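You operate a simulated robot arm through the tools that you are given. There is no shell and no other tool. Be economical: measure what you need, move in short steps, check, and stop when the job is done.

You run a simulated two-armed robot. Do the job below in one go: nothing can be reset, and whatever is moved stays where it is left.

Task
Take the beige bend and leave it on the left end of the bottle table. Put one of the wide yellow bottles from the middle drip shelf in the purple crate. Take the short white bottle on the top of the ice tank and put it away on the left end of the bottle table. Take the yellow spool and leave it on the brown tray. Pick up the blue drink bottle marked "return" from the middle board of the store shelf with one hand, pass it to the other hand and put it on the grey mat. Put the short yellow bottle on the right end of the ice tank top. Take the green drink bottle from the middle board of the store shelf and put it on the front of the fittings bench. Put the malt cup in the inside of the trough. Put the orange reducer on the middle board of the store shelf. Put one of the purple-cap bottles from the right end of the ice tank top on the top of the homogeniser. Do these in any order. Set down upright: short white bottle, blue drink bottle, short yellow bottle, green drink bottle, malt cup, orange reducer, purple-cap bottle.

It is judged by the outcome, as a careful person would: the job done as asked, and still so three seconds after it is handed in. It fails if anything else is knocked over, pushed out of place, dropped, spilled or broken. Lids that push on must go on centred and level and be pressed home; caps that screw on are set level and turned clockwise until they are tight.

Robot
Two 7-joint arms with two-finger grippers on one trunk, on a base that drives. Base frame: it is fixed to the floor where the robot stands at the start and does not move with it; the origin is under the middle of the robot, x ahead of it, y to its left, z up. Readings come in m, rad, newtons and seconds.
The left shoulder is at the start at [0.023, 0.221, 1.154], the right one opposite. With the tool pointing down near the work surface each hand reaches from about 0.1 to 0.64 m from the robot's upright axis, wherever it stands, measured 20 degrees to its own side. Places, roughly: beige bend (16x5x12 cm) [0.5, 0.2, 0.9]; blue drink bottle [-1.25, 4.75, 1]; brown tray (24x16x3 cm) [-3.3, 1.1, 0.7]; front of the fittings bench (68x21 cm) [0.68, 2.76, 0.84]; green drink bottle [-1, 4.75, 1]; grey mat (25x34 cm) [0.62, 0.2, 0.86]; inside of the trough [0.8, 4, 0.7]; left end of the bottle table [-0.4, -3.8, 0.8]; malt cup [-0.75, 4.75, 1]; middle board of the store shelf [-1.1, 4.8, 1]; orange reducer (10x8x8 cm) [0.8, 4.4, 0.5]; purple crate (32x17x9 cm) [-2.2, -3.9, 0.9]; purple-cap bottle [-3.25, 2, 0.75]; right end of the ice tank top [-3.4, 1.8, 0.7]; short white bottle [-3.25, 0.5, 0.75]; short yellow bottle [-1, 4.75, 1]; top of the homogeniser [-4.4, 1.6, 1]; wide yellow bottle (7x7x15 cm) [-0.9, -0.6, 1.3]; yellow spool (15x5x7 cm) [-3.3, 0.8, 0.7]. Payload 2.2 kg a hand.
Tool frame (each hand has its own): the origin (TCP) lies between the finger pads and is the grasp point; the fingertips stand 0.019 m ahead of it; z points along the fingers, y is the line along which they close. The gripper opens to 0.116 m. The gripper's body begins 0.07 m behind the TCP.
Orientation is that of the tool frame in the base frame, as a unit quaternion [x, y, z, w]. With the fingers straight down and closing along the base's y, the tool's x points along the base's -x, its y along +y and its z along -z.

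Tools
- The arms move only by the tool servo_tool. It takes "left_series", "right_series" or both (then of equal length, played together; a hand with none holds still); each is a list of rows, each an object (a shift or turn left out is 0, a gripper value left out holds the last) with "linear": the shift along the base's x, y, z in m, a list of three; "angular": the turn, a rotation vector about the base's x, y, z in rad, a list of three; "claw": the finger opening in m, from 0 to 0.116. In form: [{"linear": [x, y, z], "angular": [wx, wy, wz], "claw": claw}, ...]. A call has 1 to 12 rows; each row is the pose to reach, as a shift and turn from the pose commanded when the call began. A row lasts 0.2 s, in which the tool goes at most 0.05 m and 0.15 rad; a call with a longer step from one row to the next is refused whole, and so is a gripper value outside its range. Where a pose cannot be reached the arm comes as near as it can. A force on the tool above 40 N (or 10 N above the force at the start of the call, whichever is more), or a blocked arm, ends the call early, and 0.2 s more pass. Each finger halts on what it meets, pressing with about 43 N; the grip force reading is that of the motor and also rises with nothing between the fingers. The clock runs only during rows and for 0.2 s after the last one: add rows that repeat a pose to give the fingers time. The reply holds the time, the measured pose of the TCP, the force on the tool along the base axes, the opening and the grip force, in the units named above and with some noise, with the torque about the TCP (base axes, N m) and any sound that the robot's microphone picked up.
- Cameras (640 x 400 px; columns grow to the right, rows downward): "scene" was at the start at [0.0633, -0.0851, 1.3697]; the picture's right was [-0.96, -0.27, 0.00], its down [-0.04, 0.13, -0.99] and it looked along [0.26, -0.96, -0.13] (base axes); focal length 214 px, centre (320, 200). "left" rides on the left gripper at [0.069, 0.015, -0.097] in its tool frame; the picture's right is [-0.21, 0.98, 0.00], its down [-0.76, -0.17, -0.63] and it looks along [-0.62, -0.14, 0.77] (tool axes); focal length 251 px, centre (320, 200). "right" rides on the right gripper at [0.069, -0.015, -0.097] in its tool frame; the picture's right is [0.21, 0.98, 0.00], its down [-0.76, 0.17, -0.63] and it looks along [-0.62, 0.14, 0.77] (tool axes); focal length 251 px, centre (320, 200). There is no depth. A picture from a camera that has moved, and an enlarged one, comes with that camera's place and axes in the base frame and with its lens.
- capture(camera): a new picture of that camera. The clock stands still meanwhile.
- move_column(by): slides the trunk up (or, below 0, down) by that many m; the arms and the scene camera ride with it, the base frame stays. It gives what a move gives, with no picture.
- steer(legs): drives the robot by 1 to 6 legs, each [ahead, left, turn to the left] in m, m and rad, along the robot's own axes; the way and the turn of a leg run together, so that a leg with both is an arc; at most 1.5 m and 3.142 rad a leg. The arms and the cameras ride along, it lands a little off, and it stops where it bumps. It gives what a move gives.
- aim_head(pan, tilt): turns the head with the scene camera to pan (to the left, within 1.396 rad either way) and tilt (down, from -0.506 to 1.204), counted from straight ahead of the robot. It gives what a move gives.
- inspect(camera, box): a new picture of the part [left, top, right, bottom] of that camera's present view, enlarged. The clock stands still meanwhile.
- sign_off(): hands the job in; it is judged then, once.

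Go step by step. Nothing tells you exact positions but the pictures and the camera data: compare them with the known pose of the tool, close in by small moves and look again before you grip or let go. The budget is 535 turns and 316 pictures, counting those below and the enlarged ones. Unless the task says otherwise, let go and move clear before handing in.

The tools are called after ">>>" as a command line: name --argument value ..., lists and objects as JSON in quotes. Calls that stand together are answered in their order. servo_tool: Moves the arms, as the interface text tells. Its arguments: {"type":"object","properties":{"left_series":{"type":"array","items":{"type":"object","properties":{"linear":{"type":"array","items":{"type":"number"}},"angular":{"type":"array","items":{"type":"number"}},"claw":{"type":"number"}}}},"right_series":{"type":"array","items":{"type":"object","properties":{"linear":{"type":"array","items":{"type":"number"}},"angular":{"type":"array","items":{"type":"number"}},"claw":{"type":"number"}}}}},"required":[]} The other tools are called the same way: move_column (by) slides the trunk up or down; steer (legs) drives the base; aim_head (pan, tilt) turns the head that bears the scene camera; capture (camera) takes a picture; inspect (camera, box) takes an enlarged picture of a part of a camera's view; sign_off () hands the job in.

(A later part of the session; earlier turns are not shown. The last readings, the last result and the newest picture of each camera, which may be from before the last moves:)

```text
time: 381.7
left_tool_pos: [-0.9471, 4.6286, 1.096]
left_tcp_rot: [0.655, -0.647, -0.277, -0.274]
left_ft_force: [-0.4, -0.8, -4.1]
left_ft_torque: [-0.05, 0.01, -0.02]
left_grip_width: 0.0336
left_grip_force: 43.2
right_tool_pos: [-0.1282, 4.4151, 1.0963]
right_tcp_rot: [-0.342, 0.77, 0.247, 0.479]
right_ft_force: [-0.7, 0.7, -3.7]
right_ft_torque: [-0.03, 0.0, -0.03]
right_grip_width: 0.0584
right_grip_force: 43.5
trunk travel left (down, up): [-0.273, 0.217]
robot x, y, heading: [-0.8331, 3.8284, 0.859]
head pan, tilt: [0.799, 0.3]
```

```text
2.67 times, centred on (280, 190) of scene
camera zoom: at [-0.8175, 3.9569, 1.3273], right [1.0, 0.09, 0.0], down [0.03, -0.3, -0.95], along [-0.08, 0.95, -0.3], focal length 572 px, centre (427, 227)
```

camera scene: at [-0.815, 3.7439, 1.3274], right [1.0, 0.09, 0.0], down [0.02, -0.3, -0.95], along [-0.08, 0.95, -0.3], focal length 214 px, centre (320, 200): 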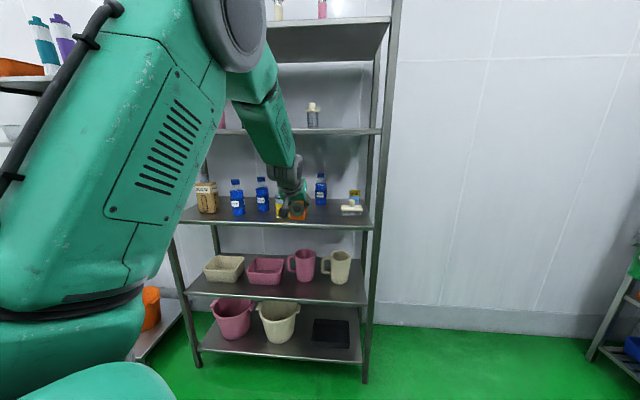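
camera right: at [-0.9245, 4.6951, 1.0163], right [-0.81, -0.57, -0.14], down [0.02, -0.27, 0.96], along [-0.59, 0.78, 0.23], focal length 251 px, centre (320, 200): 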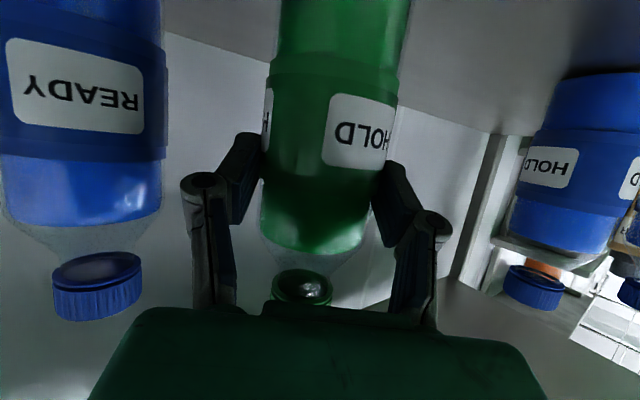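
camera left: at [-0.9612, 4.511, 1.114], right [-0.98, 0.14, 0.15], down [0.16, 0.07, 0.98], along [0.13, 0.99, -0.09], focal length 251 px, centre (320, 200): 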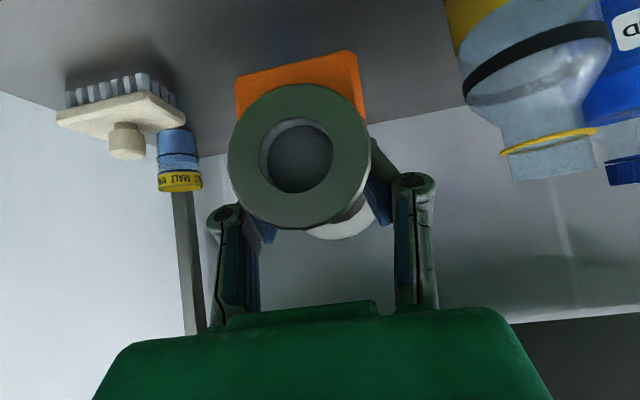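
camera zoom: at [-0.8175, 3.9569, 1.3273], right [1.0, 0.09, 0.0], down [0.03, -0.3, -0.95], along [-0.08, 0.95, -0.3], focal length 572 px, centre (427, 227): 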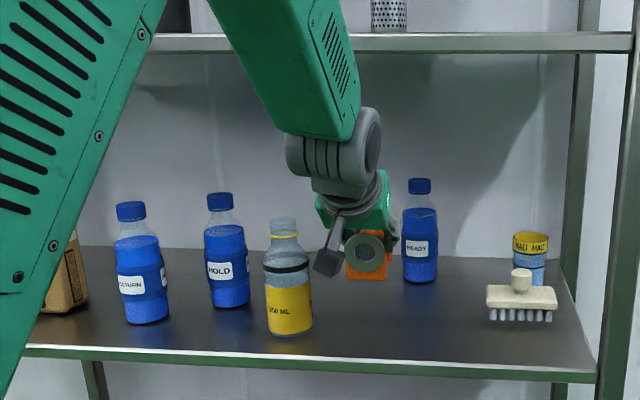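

>>> servo_tool --left_series '[{"linear": [0, 0.02, -0.02]}, {"linear": [0, 0.035, -0.04]}, {"linear": [0, 0.035, -0.06]}, {"linear": [0, 0.035, -0.075]}, {"linear": [0, 0.035, -0.085]}, {"linear": [0, 0.035, -0.09]}, {"linear": [0, 0.035, -0.095]}, {"linear": [0, 0.035, -0.1]}, {"linear": [0, 0.035, -0.105]}]'

>>> inspect --camera "scene" --box '[160, 130, 400, 250]'

```text
time: 383.7
left_tool_pos: [-0.9484, 4.6578, 0.998]
left_tcp_rot: [0.654, -0.647, -0.278, -0.277]
left_ft_force: [-0.2, -0.2, -0.4]
left_ft_torque: [-0.12, -0.04, -0.03]
left_grip_width: 0.0336
left_grip_force: 43.2
right_tool_pos: [-0.1268, 4.4136, 1.1004]
right_tcp_rot: [-0.342, 0.769, 0.249, 0.48]
right_ft_force: [0.6, -0.9, -4.7]
right_ft_torque: [-0.04, 0.02, -0.03]
right_grip_width: 0.0583
right_grip_force: 43.1
trunk travel left (down, up): [-0.273, 0.217]
robot x, y, heading: [-0.8308, 3.8272, 0.862]
head pan, tilt: [0.799, 0.3]
```

```text
2.67 times, centred on (280, 190) of scene
camera zoom: at [-0.8158, 3.9556, 1.3274], right [1.0, 0.09, 0.0], down [0.02, -0.3, -0.95], along [-0.08, 0.95, -0.3], focal length 572 px, centre (427, 227)
```

zoom: 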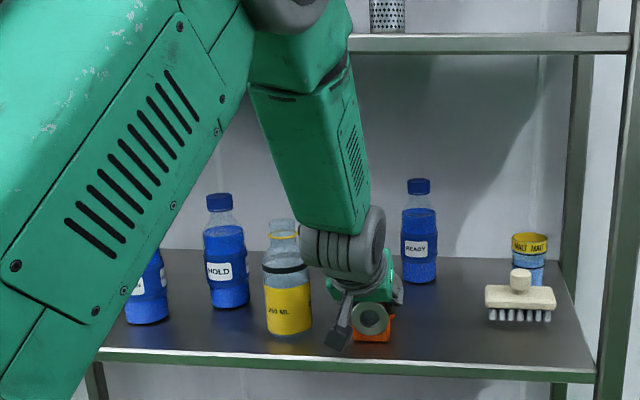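

>>> servo_tool --left_series '[{"linear": [0, 0, -0.004]}, {"linear": [0, 0, -0.004], "claw": 0.045}, {"linear": [0, 0, -0.003], "claw": 0.06}, {"linear": [0, 0, 0.0], "claw": 0.06}, {"linear": [0, 0, 0.03]}, {"linear": [0, 0, 0.06]}, {"linear": [0, -0.03, 0.09]}, {"linear": [0, -0.06, 0.1]}]'

>>> inspect --camera "scene" --box '[160, 130, 400, 250]'

>>> capture --camera "left"

```text
time: 385.5
left_tool_pos: [-0.9481, 4.595, 1.0976]
left_tcp_rot: [0.655, -0.646, -0.279, -0.277]
left_ft_force: [-0.1, 0.9, 0.2]
left_ft_torque: [0.03, -0.01, -0.02]
left_grip_width: 0.06
left_grip_force: 0.0
right_tool_pos: [-0.1261, 4.4099, 1.1015]
right_tcp_rot: [-0.34, 0.768, 0.25, 0.481]
right_ft_force: [-0.3, -0.1, -2.9]
right_ft_torque: [-0.03, 0.0, 0.03]
right_grip_width: 0.0581
right_grip_force: 42.9
trunk travel left (down, up): [-0.273, 0.217]
robot x, y, heading: [-0.833, 3.8293, 0.859]
head pan, tilt: [0.799, 0.3]
```

```text
2.67 times, centred on (280, 190) of scene
camera zoom: at [-0.8146, 3.9519, 1.3278], right [1.0, 0.09, 0.0], down [0.02, -0.3, -0.95], along [-0.08, 0.95, -0.3], focal length 572 px, centre (427, 227)
```

zoom: 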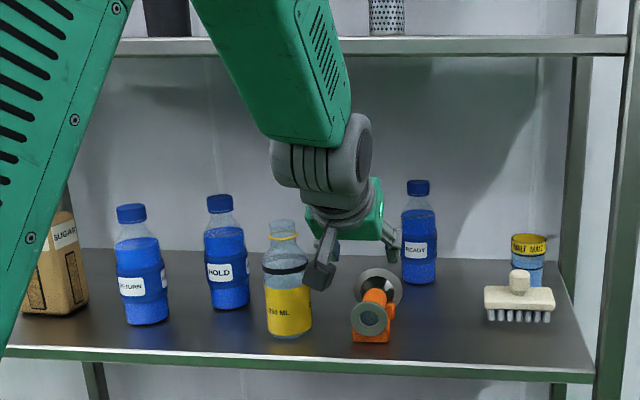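

```text
175 pictures are left
camera left: at [-0.9613, 4.4779, 1.1139], right [-0.98, 0.14, 0.15], down [0.16, 0.07, 0.98], along [0.13, 0.99, -0.09], focal length 251 px, centre (320, 200)
```

left: 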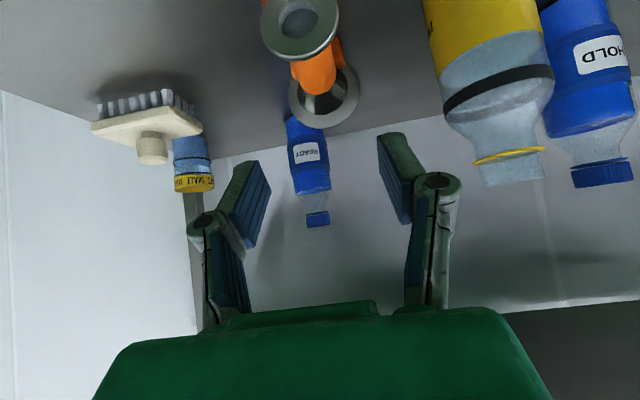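

Reducer stands on the board. Next the malt cup (behind the brush) with the left hand: I back off and set a flatter, angled approach.

>>> steer --legs '[[-0.2, -0.1, 0]]'

>>> servo_tool --left_series '[{"linear": [0, 0, -0.01], "angular": [0.055, -0.012, -0.087]}, {"linear": [0, 0, -0.01], "angular": [0.11, -0.024, -0.173]}, {"linear": [0, 0, -0.02], "angular": [0.165, -0.036, -0.26]}, {"linear": [0, 0, -0.02], "angular": [0.22, -0.048, -0.346]}, {"linear": [0, 0, -0.02], "angular": [0.275, -0.06, -0.433], "claw": 0.1}, {"linear": [0, 0, -0.02], "angular": [0.275, -0.06, -0.433], "claw": 0.1}]'

>>> capture --camera "left"

```text
time: 387.2
left_tool_pos: [-0.9982, 4.3795, 1.0981]
left_tcp_rot: [0.654, -0.647, -0.278, -0.277]
left_ft_force: [-0.3, 0.5, 0.0]
left_ft_torque: [-0.01, 0.0, -0.02]
left_grip_width: 0.06
left_grip_force: 0.1
right_tool_pos: [-0.1768, 4.1943, 1.1006]
right_tcp_rot: [-0.341, 0.769, 0.249, 0.48]
right_ft_force: [-1.3, -0.9, -3.9]
right_ft_torque: [-0.01, 0.05, 0.02]
right_grip_width: 0.0584
right_grip_force: 43.2
trunk travel left (down, up): [-0.273, 0.217]
robot x, y, heading: [-0.8825, 3.6135, 0.855]
head pan, tilt: [0.799, 0.3]
```

```text
time: 388.6
left_tool_pos: [-1.0027, 4.3768, 1.0779]
left_tcp_rot: [-0.464, 0.718, 0.278, 0.439]
left_ft_force: [0.5, 0.0, 0.1]
left_ft_torque: [0.0, -0.01, 0.02]
left_grip_width: 0.1
left_grip_force: 0.2
right_tool_pos: [-0.1795, 4.1953, 1.1051]
right_tcp_rot: [-0.34, 0.768, 0.249, 0.481]
right_ft_force: [0.1, -0.3, -4.1]
right_ft_torque: [-0.04, 0.04, 0.01]
right_grip_width: 0.0584
right_grip_force: 42.6
trunk travel left (down, up): [-0.273, 0.217]
robot x, y, heading: [-0.8834, 3.6092, 0.858]
head pan, tilt: [0.799, 0.3]
```

```text
174 pictures are left
camera left: at [-1.0654, 4.2773, 1.0608], right [-0.85, 0.5, 0.18], down [0.06, -0.26, 0.96], along [0.53, 0.83, 0.19], focal length 251 px, centre (320, 200)
```

left: 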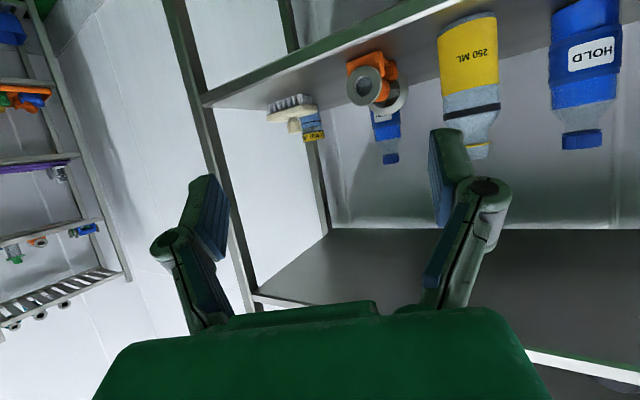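

>>> steer --legs '[[0.1, -0.035, 0], [0.24, 0.069, 0]]'

>>> capture --camera "left"

>>> inspect --camera "scene" --box '[240, 100, 480, 250]'

```text
time: 391.2
left_tool_pos: [-0.7985, 4.6478, 1.0832]
left_tcp_rot: [-0.461, 0.719, 0.281, 0.438]
left_ft_force: [0.4, -0.1, -0.1]
left_ft_torque: [0.04, -0.01, 0.07]
left_grip_width: 0.0998
left_grip_force: 0.0
right_tool_pos: [0.0245, 4.4667, 1.1034]
right_tcp_rot: [-0.339, 0.769, 0.253, 0.48]
right_ft_force: [0.3, -0.4, -4.6]
right_ft_torque: [-0.05, 0.03, 0.04]
right_grip_width: 0.0583
right_grip_force: 42.9
trunk travel left (down, up): [-0.273, 0.217]
robot x, y, heading: [-0.6887, 3.8872, 0.861]
head pan, tilt: [0.799, 0.3]
```

```text
173 pictures are left
camera left: at [-0.8609, 4.548, 1.066], right [-0.85, 0.5, 0.19], down [0.06, -0.26, 0.96], along [0.53, 0.83, 0.19], focal length 251 px, centre (320, 200)
```

left: 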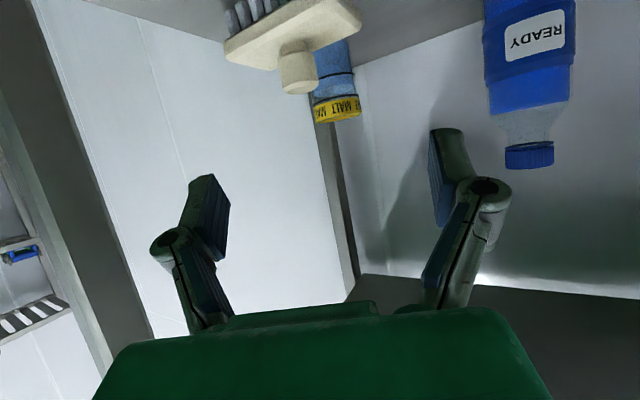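

```text
2.67 times, centred on (360, 175) of scene
camera zoom: at [-0.661, 4.0058, 1.3283], right [1.0, 0.09, -0.01], down [0.02, -0.29, -0.96], along [-0.09, 0.95, -0.29], focal length 572 px, centre (213, 267)
```

zoom: 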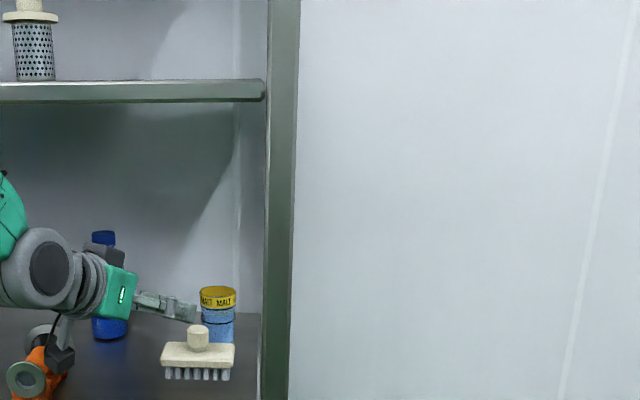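

>>> servo_tool --left_series '[{"linear": [-0.014, 0.01, 0], "angular": [0, 0, -0.06]}, {"linear": [-0.028, 0.02, 0], "angular": [0, 0, -0.12]}, {"linear": [-0.042, 0.029, -0.005], "angular": [0, 0, -0.18]}, {"linear": [-0.042, 0.029, -0.005], "angular": [0, 0, -0.18]}]'

>>> steer --legs '[[0.1, 0.01, 0]]'

>>> capture --camera "left"

>>> inspect --camera "scene" --box '[240, 100, 480, 250]'

```text
time: 392.2
left_tool_pos: [-0.8534, 4.6833, 1.0728]
left_tcp_rot: [-0.399, 0.756, 0.235, 0.463]
left_ft_force: [-0.3, 1.4, 0.3]
left_ft_torque: [-0.01, -0.04, -0.04]
left_grip_width: 0.0999
left_grip_force: 0.0
right_tool_pos: [0.012, 4.4752, 1.1105]
right_tcp_rot: [-0.341, 0.767, 0.248, 0.483]
right_ft_force: [-0.8, -0.5, -3.2]
right_ft_torque: [-0.02, 0.04, -0.01]
right_grip_width: 0.0581
right_grip_force: 43.1
trunk travel left (down, up): [-0.273, 0.217]
robot x, y, heading: [-0.6912, 3.8911, 0.859]
head pan, tilt: [0.799, 0.3]
```

```text
time: 393.3
left_tool_pos: [-0.7907, 4.763, 1.0762]
left_tcp_rot: [-0.397, 0.756, 0.237, 0.462]
left_ft_force: [1.3, -0.3, 0.0]
left_ft_torque: [0.01, 0.02, -0.02]
left_grip_width: 0.1
left_grip_force: 0.0
right_tool_pos: [0.0762, 4.5545, 1.1082]
right_tcp_rot: [-0.34, 0.768, 0.249, 0.482]
right_ft_force: [0.2, -0.4, -3.2]
right_ft_torque: [-0.03, 0.05, 0.05]
right_grip_width: 0.0581
right_grip_force: 42.7
trunk travel left (down, up): [-0.273, 0.217]
robot x, y, heading: [-0.6288, 3.97, 0.854]
head pan, tilt: [0.799, 0.3]
```

```text
171 pictures are left
camera left: at [-0.8708, 4.6756, 1.0577], right [-0.75, 0.64, 0.18], down [0.01, -0.27, 0.96], along [0.67, 0.72, 0.19], focal length 251 px, centre (320, 200)
```

left: 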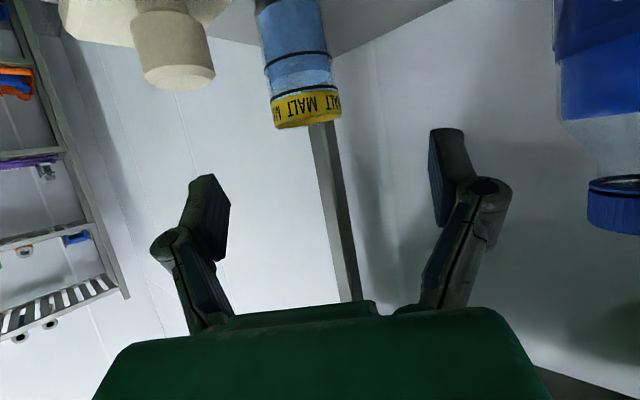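

```text
2.67 times, centred on (360, 175) of scene
camera zoom: at [-0.6176, 4.1003, 1.3272], right [1.0, 0.09, 0.0], down [0.03, -0.3, -0.95], along [-0.08, 0.95, -0.3], focal length 572 px, centre (213, 267)
```

zoom: 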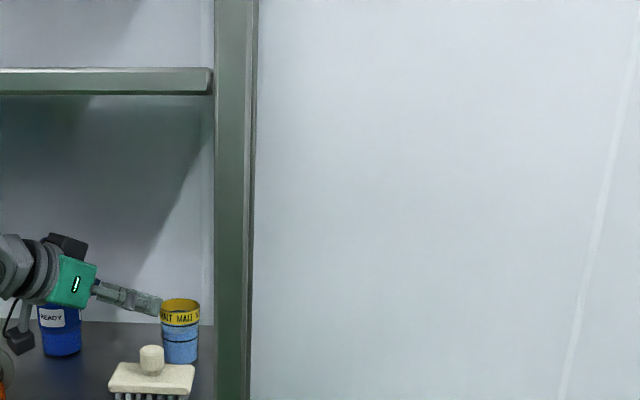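

>>> servo_tool --left_series '[{"linear": [0.027, 0.03, 0]}, {"linear": [0.053, 0.06, 0]}, {"linear": [0.053, 0.06, 0]}]'

>>> capture --camera "left"

```text
time: 394.1
left_tool_pos: [-0.7394, 4.8173, 1.0803]
left_tcp_rot: [-0.396, 0.755, 0.24, 0.464]
left_ft_force: [-0.8, -0.5, 0.6]
left_ft_torque: [-0.01, 0.03, -0.04]
left_grip_width: 0.1
left_grip_force: 0.1
right_tool_pos: [0.0782, 4.552, 1.112]
right_tcp_rot: [-0.338, 0.768, 0.25, 0.484]
right_ft_force: [-0.6, 0.2, -3.5]
right_ft_torque: [-0.03, 0.01, 0.0]
right_grip_width: 0.0585
right_grip_force: 42.8
trunk travel left (down, up): [-0.273, 0.217]
robot x, y, heading: [-0.6269, 3.9697, 0.854]
head pan, tilt: [0.799, 0.3]
```

```text
169 pictures are left
camera left: at [-0.8194, 4.7304, 1.0629], right [-0.75, 0.64, 0.19], down [0.01, -0.27, 0.96], along [0.67, 0.72, 0.2], focal length 251 px, centre (320, 200)
```

left: 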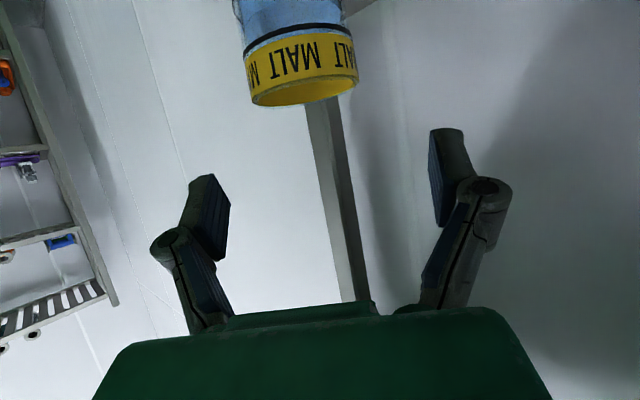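

>>> servo_tool --left_series '[{"linear": [0.012, 0.013, 0]}, {"linear": [0.022, 0.024, 0]}, {"linear": [0.022, 0.024, -0.015]}, {"linear": [0.022, 0.024, -0.03]}, {"linear": [0.022, 0.024, -0.045]}, {"linear": [0.022, 0.024, -0.045]}]'

>>> capture --camera "left"

>>> inspect --camera "scene" --box '[200, 140, 360, 260]'

```text
time: 395.5
left_tool_pos: [-0.7163, 4.8397, 1.0353]
left_tcp_rot: [-0.395, 0.756, 0.239, 0.464]
left_ft_force: [0.4, 0.5, 1.0]
left_ft_torque: [-0.04, -0.01, 0.0]
left_grip_width: 0.1001
left_grip_force: 0.0
right_tool_pos: [0.0801, 4.5518, 1.1112]
right_tcp_rot: [-0.338, 0.768, 0.251, 0.483]
right_ft_force: [0.4, 0.0, -4.3]
right_ft_torque: [-0.02, 0.02, 0.0]
right_grip_width: 0.058
right_grip_force: 42.8
trunk travel left (down, up): [-0.273, 0.217]
robot x, y, heading: [-0.6287, 3.9699, 0.856]
head pan, tilt: [0.799, 0.3]
```

```text
168 pictures are left
camera left: at [-0.7952, 4.7535, 1.0169], right [-0.75, 0.64, 0.19], down [0.01, -0.27, 0.96], along [0.67, 0.72, 0.2], focal length 251 px, centre (320, 200)
```

left: 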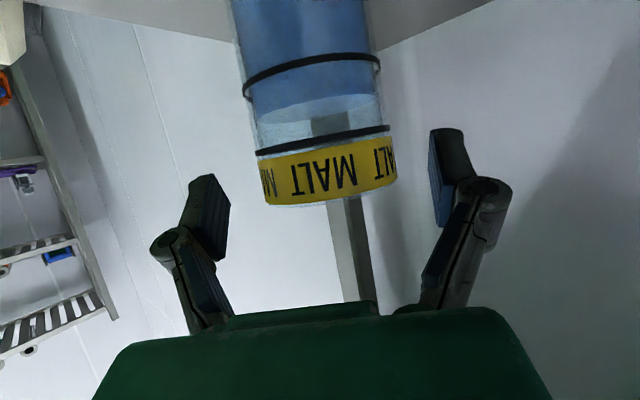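

```text
3.33 times, centred on (280, 200) of scene
camera zoom: at [-0.615, 4.0976, 1.3274], right [1.0, 0.09, 0.0], down [0.02, -0.3, -0.95], along [-0.08, 0.95, -0.3], focal length 715 px, centre (453, 200)
```

zoom: 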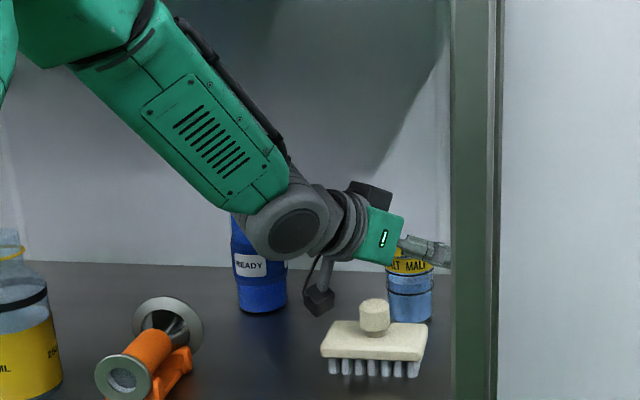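

>>> servo_tool --left_series '[{"linear": [0.007, 0.01, 0]}, {"linear": [0.008, 0.011, -0.008]}, {"linear": [0.008, 0.011, -0.008], "claw": 0.075}, {"linear": [0.008, 0.011, -0.008], "claw": 0.05}, {"linear": [0.008, 0.011, -0.008], "claw": 0.05}, {"linear": [0.008, 0.011, -0.008], "claw": 0.05}]'

>>> capture --camera "left"

```text
time: 396.9
left_tool_pos: [-0.7057, 4.8487, 1.0298]
left_tcp_rot: [-0.394, 0.757, 0.24, 0.464]
left_ft_force: [-0.1, -0.7, -0.4]
left_ft_torque: [-0.01, 0.01, -0.01]
left_grip_width: 0.0499
left_grip_force: 0.1
right_tool_pos: [0.0822, 4.5474, 1.1116]
right_tcp_rot: [-0.337, 0.768, 0.253, 0.483]
right_ft_force: [-0.1, -0.9, -4.2]
right_ft_torque: [-0.04, 0.04, 0.02]
right_grip_width: 0.0582
right_grip_force: 42.8
trunk travel left (down, up): [-0.273, 0.217]
robot x, y, heading: [-0.6336, 3.972, 0.859]
head pan, tilt: [0.799, 0.3]
```

```text
166 pictures are left
camera left: at [-0.7846, 4.7608, 1.0118], right [-0.75, 0.64, 0.19], down [0.01, -0.27, 0.96], along [0.67, 0.72, 0.2], focal length 251 px, centre (320, 200)
```

left: 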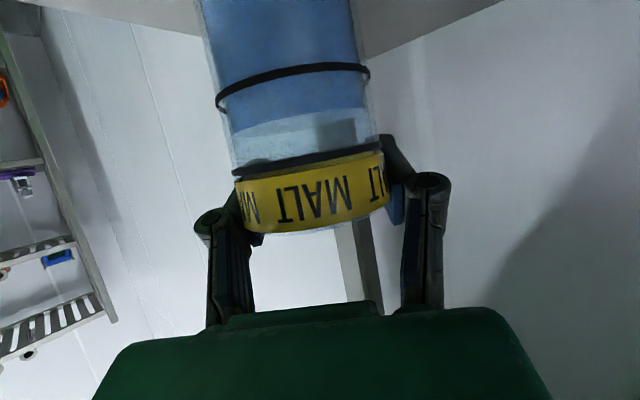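

>>> servo_tool --left_series '[{"linear": [0, 0, 0], "claw": 0.08}, {"linear": [0, 0, 0], "claw": 0.08}, {"linear": [-0.007, -0.01, 0]}, {"linear": [-0.012, -0.016, 0]}, {"linear": [-0.012, -0.016, 0], "claw": 0.05}, {"linear": [-0.012, -0.016, 0], "claw": 0.02}, {"linear": [-0.012, -0.016, 0], "claw": 0.02}, {"linear": [-0.012, -0.016, 0], "claw": 0.02}]'

>>> capture --camera "left"

```text
time: 398.7
left_tool_pos: [-0.7201, 4.8373, 1.0272]
left_tcp_rot: [-0.396, 0.756, 0.239, 0.464]
left_ft_force: [0.5, -0.4, 0.7]
left_ft_torque: [-0.01, -0.09, -0.03]
left_grip_width: 0.0492
left_grip_force: 43.0
right_tool_pos: [0.0796, 4.553, 1.11]
right_tcp_rot: [-0.339, 0.767, 0.252, 0.483]
right_ft_force: [-1.0, 0.0, -3.2]
right_ft_torque: [-0.06, 0.0, 0.02]
right_grip_width: 0.0581
right_grip_force: 42.8
trunk travel left (down, up): [-0.273, 0.217]
robot x, y, heading: [-0.627, 3.9717, 0.861]
head pan, tilt: [0.799, 0.3]
```

```text
165 pictures are left
camera left: at [-0.7996, 4.7499, 1.0089], right [-0.75, 0.64, 0.18], down [0.01, -0.27, 0.96], along [0.67, 0.72, 0.2], focal length 251 px, centre (320, 200)
```

left: 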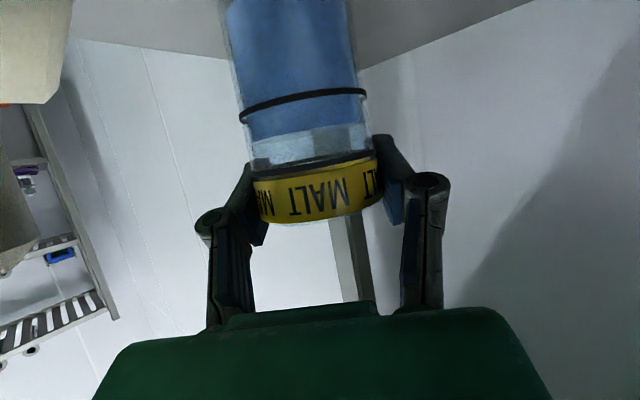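

>>> servo_tool --left_series '[{"linear": [0, 0, 0.01]}, {"linear": [0, 0, 0.025]}, {"linear": [0, 0, 0.04]}, {"linear": [0, 0, 0.05]}, {"linear": [-0.015, 0, 0.05]}, {"linear": [-0.035, 0, 0.05]}, {"linear": [-0.055, -0.002, 0.05]}, {"linear": [-0.075, -0.005, 0.05]}, {"linear": [-0.09, -0.01, 0.05]}, {"linear": [-0.1, -0.012, 0.05]}, {"linear": [-0.1, -0.012, 0.05]}]'

>>> capture --camera "left"

>>> inspect --camera "scene" --box '[160, 120, 400, 270]'

```text
time: 401.1
left_tool_pos: [-0.8243, 4.8283, 1.0735]
left_tcp_rot: [-0.398, 0.755, 0.238, 0.464]
left_ft_force: [-0.3, -0.1, -2.6]
left_ft_torque: [0.02, 0.0, -0.04]
left_grip_width: 0.0489
left_grip_force: 43.3
right_tool_pos: [0.0746, 4.5572, 1.1109]
right_tcp_rot: [-0.34, 0.767, 0.249, 0.483]
right_ft_force: [-1.5, 0.5, -2.7]
right_ft_torque: [-0.05, -0.02, -0.03]
right_grip_width: 0.0581
right_grip_force: 43.2
trunk travel left (down, up): [-0.273, 0.217]
robot x, y, heading: [-0.6307, 3.9724, 0.853]
head pan, tilt: [0.799, 0.3]
```

```text
164 pictures are left
camera left: at [-0.9041, 4.7404, 1.0554], right [-0.75, 0.64, 0.18], down [0.01, -0.27, 0.96], along [0.66, 0.72, 0.2], focal length 251 px, centre (320, 200)
```

left: 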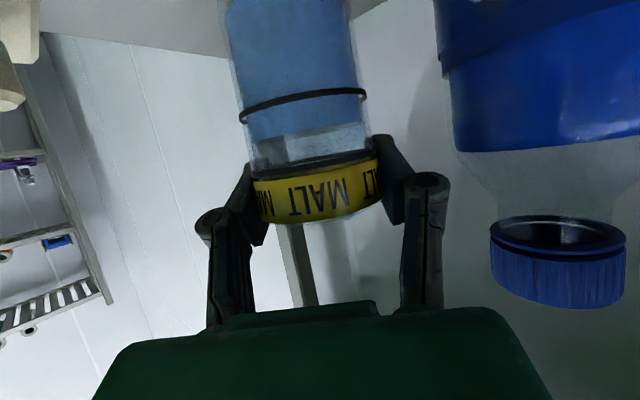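

```text
2.67 times, centred on (280, 195) of scene
camera zoom: at [-0.6221, 4.1044, 1.3268], right [1.0, 0.09, 0.0], down [0.03, -0.3, -0.95], along [-0.08, 0.95, -0.31], focal length 572 px, centre (427, 213)
```

zoom: 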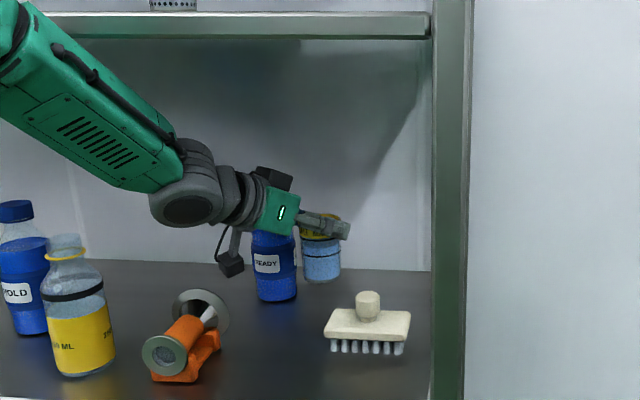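

>>> servo_tool --left_series '[{"linear": [-0.004, 0, 0.01]}, {"linear": [-0.004, 0, 0.015]}, {"linear": [-0.004, 0, 0.015]}]'

>>> steer --legs '[[-0.339, -0.296, 0]]'

>>> capture --camera "scene"

```text
time: 401.9
left_tool_pos: [-0.8291, 4.8265, 1.0882]
left_tcp_rot: [-0.397, 0.756, 0.237, 0.464]
left_ft_force: [-1.2, 0.5, -2.0]
left_ft_torque: [0.03, -0.05, -0.03]
left_grip_width: 0.0488
left_grip_force: 43.2
right_tool_pos: [0.0742, 4.557, 1.1124]
right_tcp_rot: [-0.341, 0.766, 0.25, 0.484]
right_ft_force: [0.2, 0.5, -2.7]
right_ft_torque: [-0.09, 0.03, -0.11]
right_grip_width: 0.0582
right_grip_force: 42.7
trunk travel left (down, up): [-0.273, 0.217]
robot x, y, heading: [-0.63, 3.9714, 0.858]
head pan, tilt: [0.799, 0.3]
```

```text
time: 404.6
left_tool_pos: [-0.8297, 4.3829, 1.087]
left_tcp_rot: [-0.4, 0.754, 0.238, 0.463]
left_ft_force: [-1.0, 0.5, -2.4]
left_ft_torque: [-0.01, -0.01, 0.0]
left_grip_width: 0.0492
left_grip_force: 43.2
right_tool_pos: [0.0748, 4.1169, 1.1123]
right_tcp_rot: [-0.343, 0.765, 0.251, 0.483]
right_ft_force: [-1.3, 0.4, -2.9]
right_ft_torque: [-0.09, 0.02, -0.09]
right_grip_width: 0.0581
right_grip_force: 43.1
trunk travel left (down, up): [-0.273, 0.217]
robot x, y, heading: [-0.6224, 3.5248, 0.861]
head pan, tilt: [0.799, 0.3]
```

```text
162 pictures are left
camera scene: at [-0.6174, 3.6599, 1.3269], right [1.0, 0.09, 0.0], down [0.03, -0.3, -0.95], along [-0.09, 0.95, -0.31], focal length 214 px, centre (320, 200)
```

scene: 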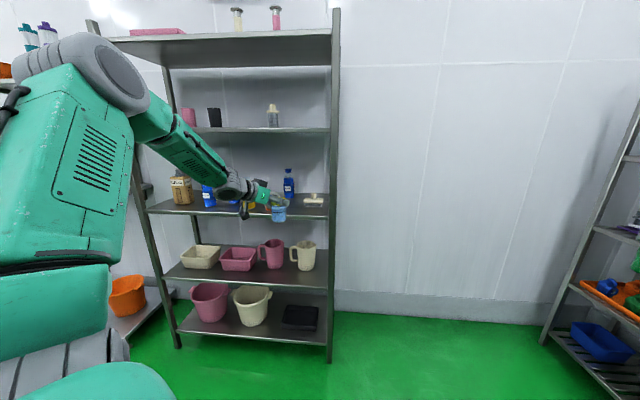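

Malt cup in the left hand, green bottle in the right. I turn to face the fittings bench and look.

>>> steer --legs '[[0, 0, -0.861], [0, -0.62, 0]]'

>>> aim_head --pan 0.0 --tilt 0.4

>>> capture --camera "scene"

```text
time: 410.4
left_tool_pos: [-0.1102, 3.6016, 1.0965]
left_tcp_rot: [-0.044, 0.851, 0.026, 0.522]
left_ft_force: [0.5, 0.3, -1.5]
left_ft_torque: [-0.01, 0.03, 0.01]
left_grip_width: 0.0491
left_grip_force: 43.3
right_tool_pos: [0.2765, 2.7413, 1.1146]
right_tcp_rot: [0.015, 0.838, 0.028, 0.545]
right_ft_force: [0.2, -0.6, -4.4]
right_ft_torque: [0.0, 0.03, 0.04]
right_grip_width: 0.0581
right_grip_force: 43.5
trunk travel left (down, up): [-0.273, 0.217]
robot x, y, heading: [-0.6299, 2.9013, -0.002]
head pan, tilt: [0.799, 0.3]
```

```text
time: 411.5
left_tool_pos: [-0.116, 3.6144, 1.0895]
left_tcp_rot: [-0.047, 0.85, 0.021, 0.524]
left_ft_force: [-0.3, 0.3, -1.8]
left_ft_torque: [-0.03, -0.06, -0.05]
left_grip_width: 0.0489
left_grip_force: 42.7
right_tool_pos: [0.2756, 2.7569, 1.1198]
right_tcp_rot: [0.01, 0.837, 0.025, 0.546]
right_ft_force: [0.2, 1.6, -3.3]
right_ft_torque: [-0.02, 0.05, -0.03]
right_grip_width: 0.058
right_grip_force: 43.1
trunk travel left (down, up): [-0.273, 0.217]
robot x, y, heading: [-0.6267, 2.9023, -0.005]
head pan, tilt: [0.0, 0.4]
```

```text
161 pictures are left
camera scene: at [-0.4918, 2.9175, 1.3181], right [0.0, -1.0, 0.01], down [-0.39, -0.01, -0.92], along [0.92, -0.01, -0.39], focal length 214 px, centre (320, 200)
```

scene: 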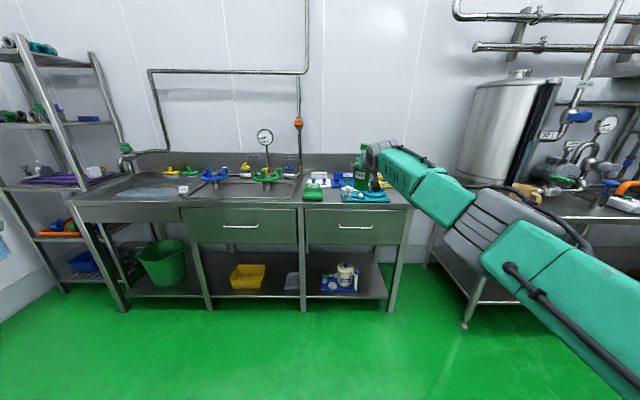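

>>> inspect --camera "scene" --box '[280, 140, 440, 240]'

```text
4.00 times, centred on (360, 190) of scene
camera zoom: at [-0.4918, 2.9175, 1.3181], right [0.0, -1.0, 0.01], down [-0.39, -0.01, -0.92], along [0.92, -0.01, -0.39], focal length 858 px, centre (160, 240)
```

zoom: 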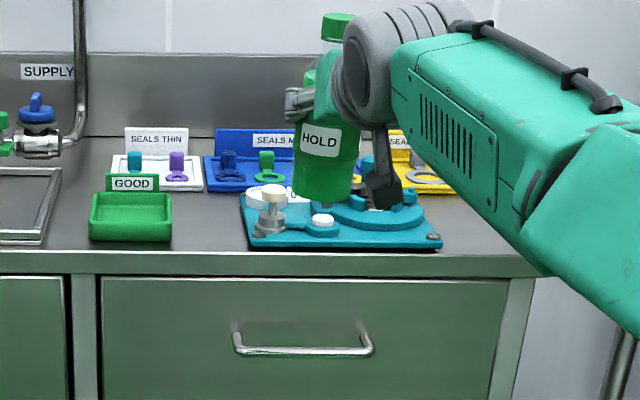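

>>> steer --legs '[[0.0, -0.28, 0], [0.38, 0, 0]]'

>>> capture --camera "scene"

>>> capture --camera "right"

```text
time: 415.4
left_tool_pos: [0.2652, 3.3121, 1.1025]
left_tcp_rot: [-0.042, 0.85, 0.027, 0.524]
left_ft_force: [-0.4, -0.1, -2.3]
left_ft_torque: [0.03, 0.02, 0.01]
left_grip_width: 0.0491
left_grip_force: 42.6
right_tool_pos: [0.6547, 2.4495, 1.1172]
right_tcp_rot: [0.017, 0.837, 0.031, 0.545]
right_ft_force: [0.2, -1.0, -4.4]
right_ft_torque: [0.06, 0.03, 0.09]
right_grip_width: 0.0582
right_grip_force: 43.5
trunk travel left (down, up): [-0.273, 0.217]
robot x, y, heading: [-0.2477, 2.6205, -0.009]
head pan, tilt: [0.0, 0.4]
```

```text
159 pictures are left
camera scene: at [-0.1145, 2.6191, 1.3183], right [0.0, -1.0, 0.0], down [-0.39, 0.0, -0.92], along [0.92, -0.01, -0.39], focal length 214 px, centre (320, 200)
```

scene: 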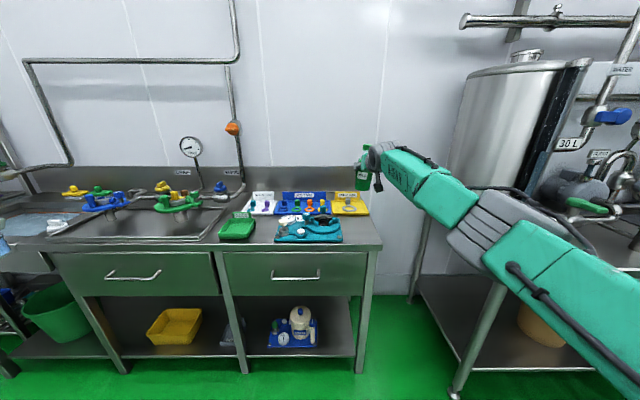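

```text
158 pictures are left
camera right: at [0.5366, 2.4362, 1.0912], right [-0.09, 0.99, -0.13], down [-0.27, 0.1, 0.96], along [0.96, 0.12, 0.26], focal length 251 px, centre (320, 200)
```

right: 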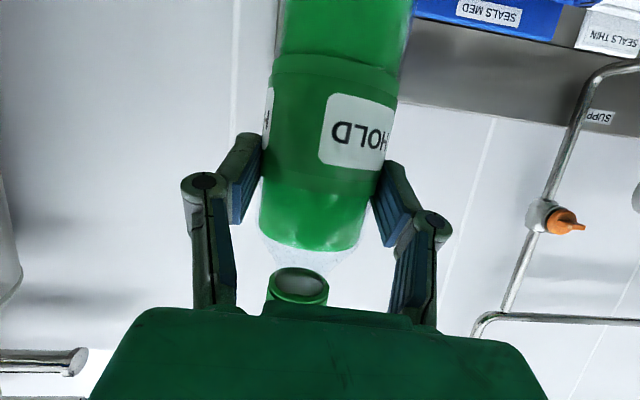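

>>> steer --legs '[[0.035, 0.01, 0.0]]'

>>> move_column --by -0.15

>>> aim_head --pan -0.1 --tilt 0.3

>>> inspect --camera "scene" --box '[240, 130, 400, 250]'

>>> capture --camera "right"

```text
time: 416.3
left_tool_pos: [0.293, 3.3098, 1.1129]
left_tcp_rot: [-0.039, 0.849, 0.031, 0.527]
left_ft_force: [0.1, -1.1, -1.2]
left_ft_torque: [0.05, 0.02, 0.04]
left_grip_width: 0.049
left_grip_force: 42.8
right_tool_pos: [0.6872, 2.4453, 1.1193]
right_tcp_rot: [0.02, 0.835, 0.033, 0.548]
right_ft_force: [0.3, -1.1, -3.5]
right_ft_torque: [0.02, 0.05, 0.07]
right_grip_width: 0.0581
right_grip_force: 42.7
trunk travel left (down, up): [-0.273, 0.217]
robot x, y, heading: [-0.2166, 2.6266, -0.005]
head pan, tilt: [0.0, 0.4]
```

```text
time: 418.0
left_tool_pos: [0.2923, 3.2917, 0.9728]
left_tcp_rot: [-0.032, 0.849, 0.036, 0.526]
left_ft_force: [0.6, -2.4, -1.7]
left_ft_torque: [0.04, 0.06, 0.06]
left_grip_width: 0.0489
left_grip_force: 42.7
right_tool_pos: [0.6889, 2.4234, 0.9694]
right_tcp_rot: [0.027, 0.836, 0.037, 0.547]
right_ft_force: [-0.4, -1.8, -3.9]
right_ft_torque: [0.03, 0.03, 0.1]
right_grip_width: 0.058
right_grip_force: 42.8
trunk travel left (down, up): [-0.123, 0.367]
robot x, y, heading: [-0.217, 2.6197, -0.0]
head pan, tilt: [0.0, 0.4]
```

```text
time: 418.7
left_tool_pos: [0.2915, 3.3071, 0.961]
left_tcp_rot: [-0.038, 0.85, 0.031, 0.525]
left_ft_force: [0.1, 0.4, -1.5]
left_ft_torque: [0.01, -0.03, 0.0]
left_grip_width: 0.0486
left_grip_force: 43.4
right_tool_pos: [0.6911, 2.4427, 0.9721]
right_tcp_rot: [0.021, 0.836, 0.033, 0.548]
right_ft_force: [0.5, 0.5, -3.2]
right_ft_torque: [0.0, 0.07, 0.04]
right_grip_width: 0.0581
right_grip_force: 42.3
trunk travel left (down, up): [-0.123, 0.367]
robot x, y, heading: [-0.2194, 2.6284, -0.005]
head pan, tilt: [-0.099, 0.3]
```

```text
3.33 times, centred on (320, 190) of scene
camera zoom: at [-0.0805, 2.6271, 1.1775], right [-0.1, -0.99, 0.01], down [-0.3, 0.02, -0.95], along [0.95, -0.1, -0.3], focal length 715 px, centre (320, 233)
```

zoom: 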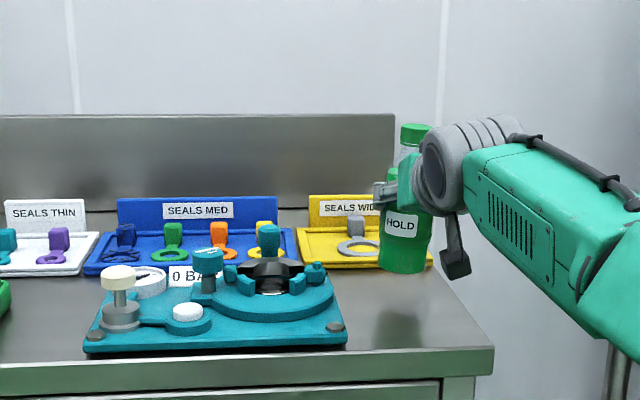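

```text
156 pictures are left
camera right: at [0.5722, 2.4302, 0.945], right [-0.09, 0.99, -0.12], down [-0.28, 0.09, 0.96], along [0.96, 0.12, 0.27], focal length 251 px, centre (320, 200)
```

right: 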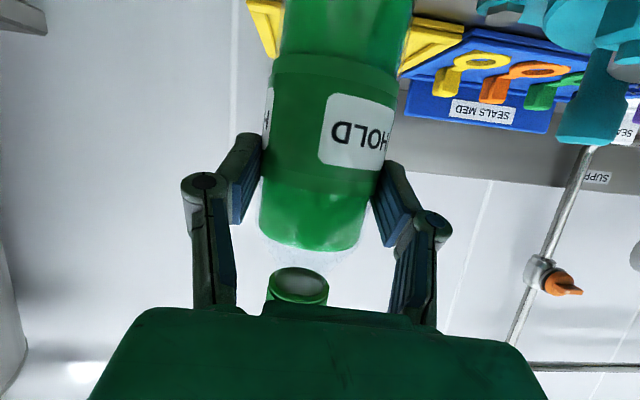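

>>> servo_tool --right_series '[{"linear": [0, 0.01, 0]}, {"linear": [0, 0.018, -0.01]}, {"linear": [0, 0.018, -0.02]}, {"linear": [0, 0.018, -0.02]}, {"linear": [0, 0.018, -0.02]}, {"linear": [0, 0.018, -0.02]}, {"linear": [0, 0.018, -0.02]}]' --left_series '[{"linear": [0, 0, 0]}, {"linear": [0, 0, 0]}, {"linear": [0, 0, 0]}, {"linear": [0, 0, 0]}, {"linear": [0, 0, 0]}, {"linear": [0, 0, 0]}, {"linear": [0, 0, 0]}]'

>>> inspect --camera "scene" --box '[280, 150, 440, 250]'

```text
time: 420.3
left_tool_pos: [0.2915, 3.3098, 0.9614]
left_tcp_rot: [-0.038, 0.849, 0.031, 0.526]
left_ft_force: [0.1, 0.6, -2.1]
left_ft_torque: [-0.03, -0.03, 0.02]
left_grip_width: 0.0489
left_grip_force: 43.0
right_tool_pos: [0.6902, 2.4618, 0.9515]
right_tcp_rot: [0.021, 0.835, 0.033, 0.548]
right_ft_force: [0.1, 0.5, -4.0]
right_ft_torque: [0.0, 0.05, 0.03]
right_grip_width: 0.0581
right_grip_force: 43.0
trunk travel left (down, up): [-0.123, 0.367]
robot x, y, heading: [-0.2127, 2.6267, 0.0]
head pan, tilt: [-0.099, 0.3]
```

```text
4.00 times, centred on (360, 200) of scene
camera zoom: at [-0.0805, 2.6267, 1.1775], right [-0.1, -0.99, 0.01], down [-0.3, 0.02, -0.95], along [0.95, -0.1, -0.3], focal length 858 px, centre (160, 200)
```

zoom: 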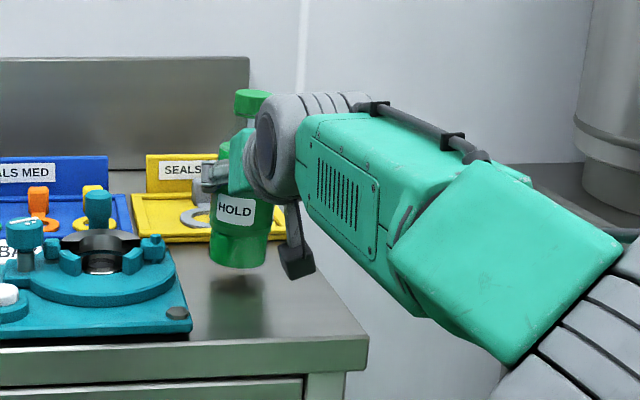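

>>> servo_tool --right_series '[{"linear": [0, 0, -0.005], "angular": [-0.026, 0.04, 0]}, {"linear": [0, 0, -0.01], "angular": [-0.026, 0.04, 0]}, {"linear": [0, 0, -0.014], "angular": [-0.026, 0.04, 0]}, {"linear": [0, 0, -0.018], "angular": [-0.026, 0.04, 0]}, {"linear": [0, 0, -0.022], "angular": [-0.026, 0.04, 0]}, {"linear": [0, 0, -0.026], "angular": [-0.026, 0.04, 0]}]' --left_series '[{"linear": [0, 0, 0]}, {"linear": [0, 0, 0]}, {"linear": [0, 0, 0]}, {"linear": [0, 0, 0]}, {"linear": [0, 0, 0]}, {"linear": [0, 0, 0]}]'

>>> inspect --camera "scene" --box '[280, 150, 440, 250]'

```text
time: 421.7
left_tool_pos: [0.2891, 3.3113, 0.966]
left_tcp_rot: [-0.04, 0.846, 0.03, 0.53]
left_ft_force: [0.5, 0.2, -2.0]
left_ft_torque: [-0.04, -0.07, -0.02]
left_grip_width: 0.0487
left_grip_force: 43.3
right_tool_pos: [0.6827, 2.4602, 0.9339]
right_tcp_rot: [0.014, 0.842, 0.019, 0.539]
right_ft_force: [4.6, -8.7, 34.4]
right_ft_torque: [-1.15, -0.26, 0.03]
right_grip_width: 0.0581
right_grip_force: 43.0
right hand out of reach, approached as far as the arm can: row 1, 2, 3, 4
trunk travel left (down, up): [-0.123, 0.367]
robot x, y, heading: [-0.2136, 2.6276, -0.006]
head pan, tilt: [-0.099, 0.3]
```

```text
4.00 times, centred on (360, 200) of scene
camera zoom: at [-0.088, 2.6235, 1.1789], right [-0.11, -0.99, 0.01], down [-0.29, 0.02, -0.96], along [0.95, -0.1, -0.29], focal length 858 px, centre (160, 200)
```

zoom: 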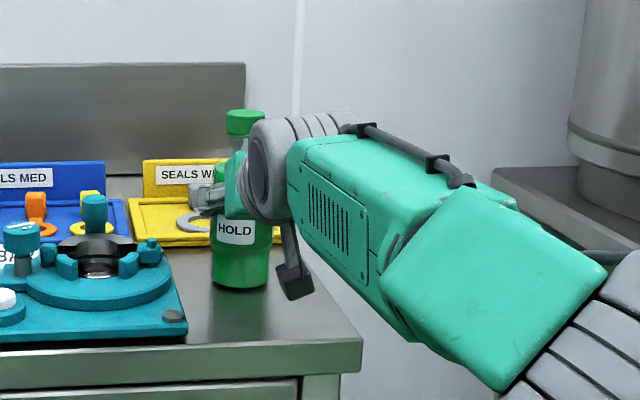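

>>> servo_tool --right_series '[{"linear": [0, 0, 0.004]}, {"linear": [0, 0, 0.005]}, {"linear": [0, 0, 0.005], "claw": 0.07}, {"linear": [0, 0, 0.005], "claw": 0.09}, {"linear": [0, 0, 0.005], "claw": 0.095}, {"linear": [0, 0, 0.005], "claw": 0.095}]' --left_series '[{"linear": [0, 0, 0]}, {"linear": [0, 0, 0]}, {"linear": [0, 0, 0]}, {"linear": [0, 0, 0]}, {"linear": [0, 0, 0]}, {"linear": [0, 0, 0]}]'

>>> capture --camera "right"

```text
time: 423.1
left_tool_pos: [0.291, 3.3059, 0.9654]
left_tcp_rot: [-0.038, 0.848, 0.031, 0.528]
left_ft_force: [-0.1, -0.8, -1.8]
left_ft_torque: [-0.02, -0.03, -0.02]
left_grip_width: 0.0488
left_grip_force: 42.5
right_tool_pos: [0.6876, 2.46, 0.9291]
right_tcp_rot: [0.015, 0.847, 0.023, 0.531]
right_ft_force: [0.6, 0.7, -0.7]
right_ft_torque: [0.04, 0.01, -0.02]
right_grip_width: 0.0951
right_grip_force: 0.0
trunk travel left (down, up): [-0.123, 0.367]
robot x, y, heading: [-0.2208, 2.6279, -0.004]
head pan, tilt: [-0.099, 0.3]
```

```text
153 pictures are left
camera right: at [0.5684, 2.4466, 0.9078], right [-0.09, 0.99, -0.14], down [-0.24, 0.11, 0.96], along [0.97, 0.12, 0.23], focal length 251 px, centre (320, 200)
```

right: 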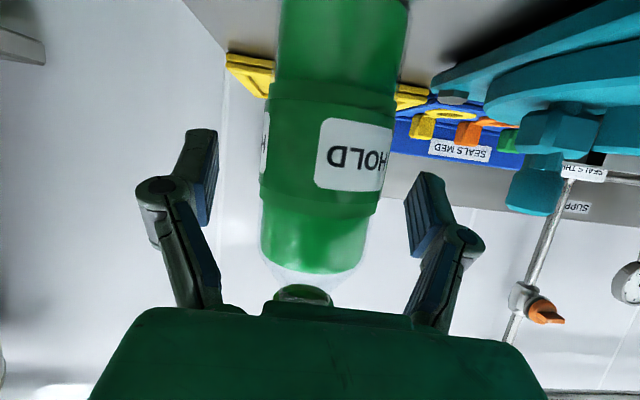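

>>> steer --legs '[[-0.4, 0, 0]]'

>>> inspect --camera "scene" --box '[240, 120, 480, 270]'

```text
time: 425.6
left_tool_pos: [-0.108, 3.3082, 0.9671]
left_tcp_rot: [-0.036, 0.848, 0.03, 0.528]
left_ft_force: [0.6, -0.1, -1.4]
left_ft_torque: [0.0, 0.02, 0.02]
left_grip_width: 0.0486
left_grip_force: 43.2
right_tool_pos: [0.2854, 2.4589, 0.9298]
right_tcp_rot: [0.017, 0.847, 0.022, 0.532]
right_ft_force: [0.5, 0.3, -0.1]
right_ft_torque: [0.0, -0.01, -0.01]
right_grip_width: 0.0948
right_grip_force: 0.0
trunk travel left (down, up): [-0.123, 0.367]
robot x, y, heading: [-0.6186, 2.6303, -0.01]
head pan, tilt: [-0.099, 0.3]
```

```text
2.67 times, centred on (360, 195) of scene
camera zoom: at [-0.4826, 2.6216, 1.1777], right [-0.11, -0.99, 0.0], down [-0.3, 0.03, -0.95], along [0.95, -0.1, -0.3], focal length 572 px, centre (213, 213)
```

zoom: 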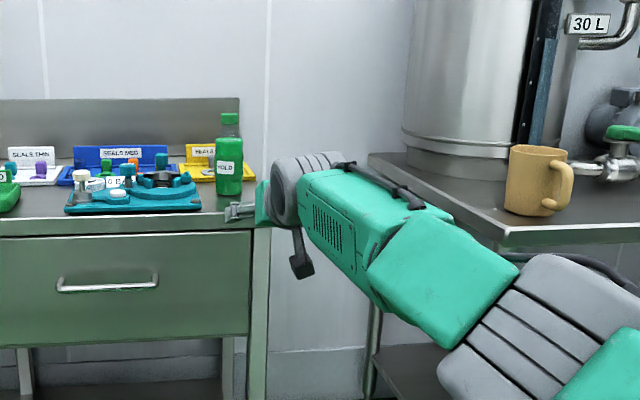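

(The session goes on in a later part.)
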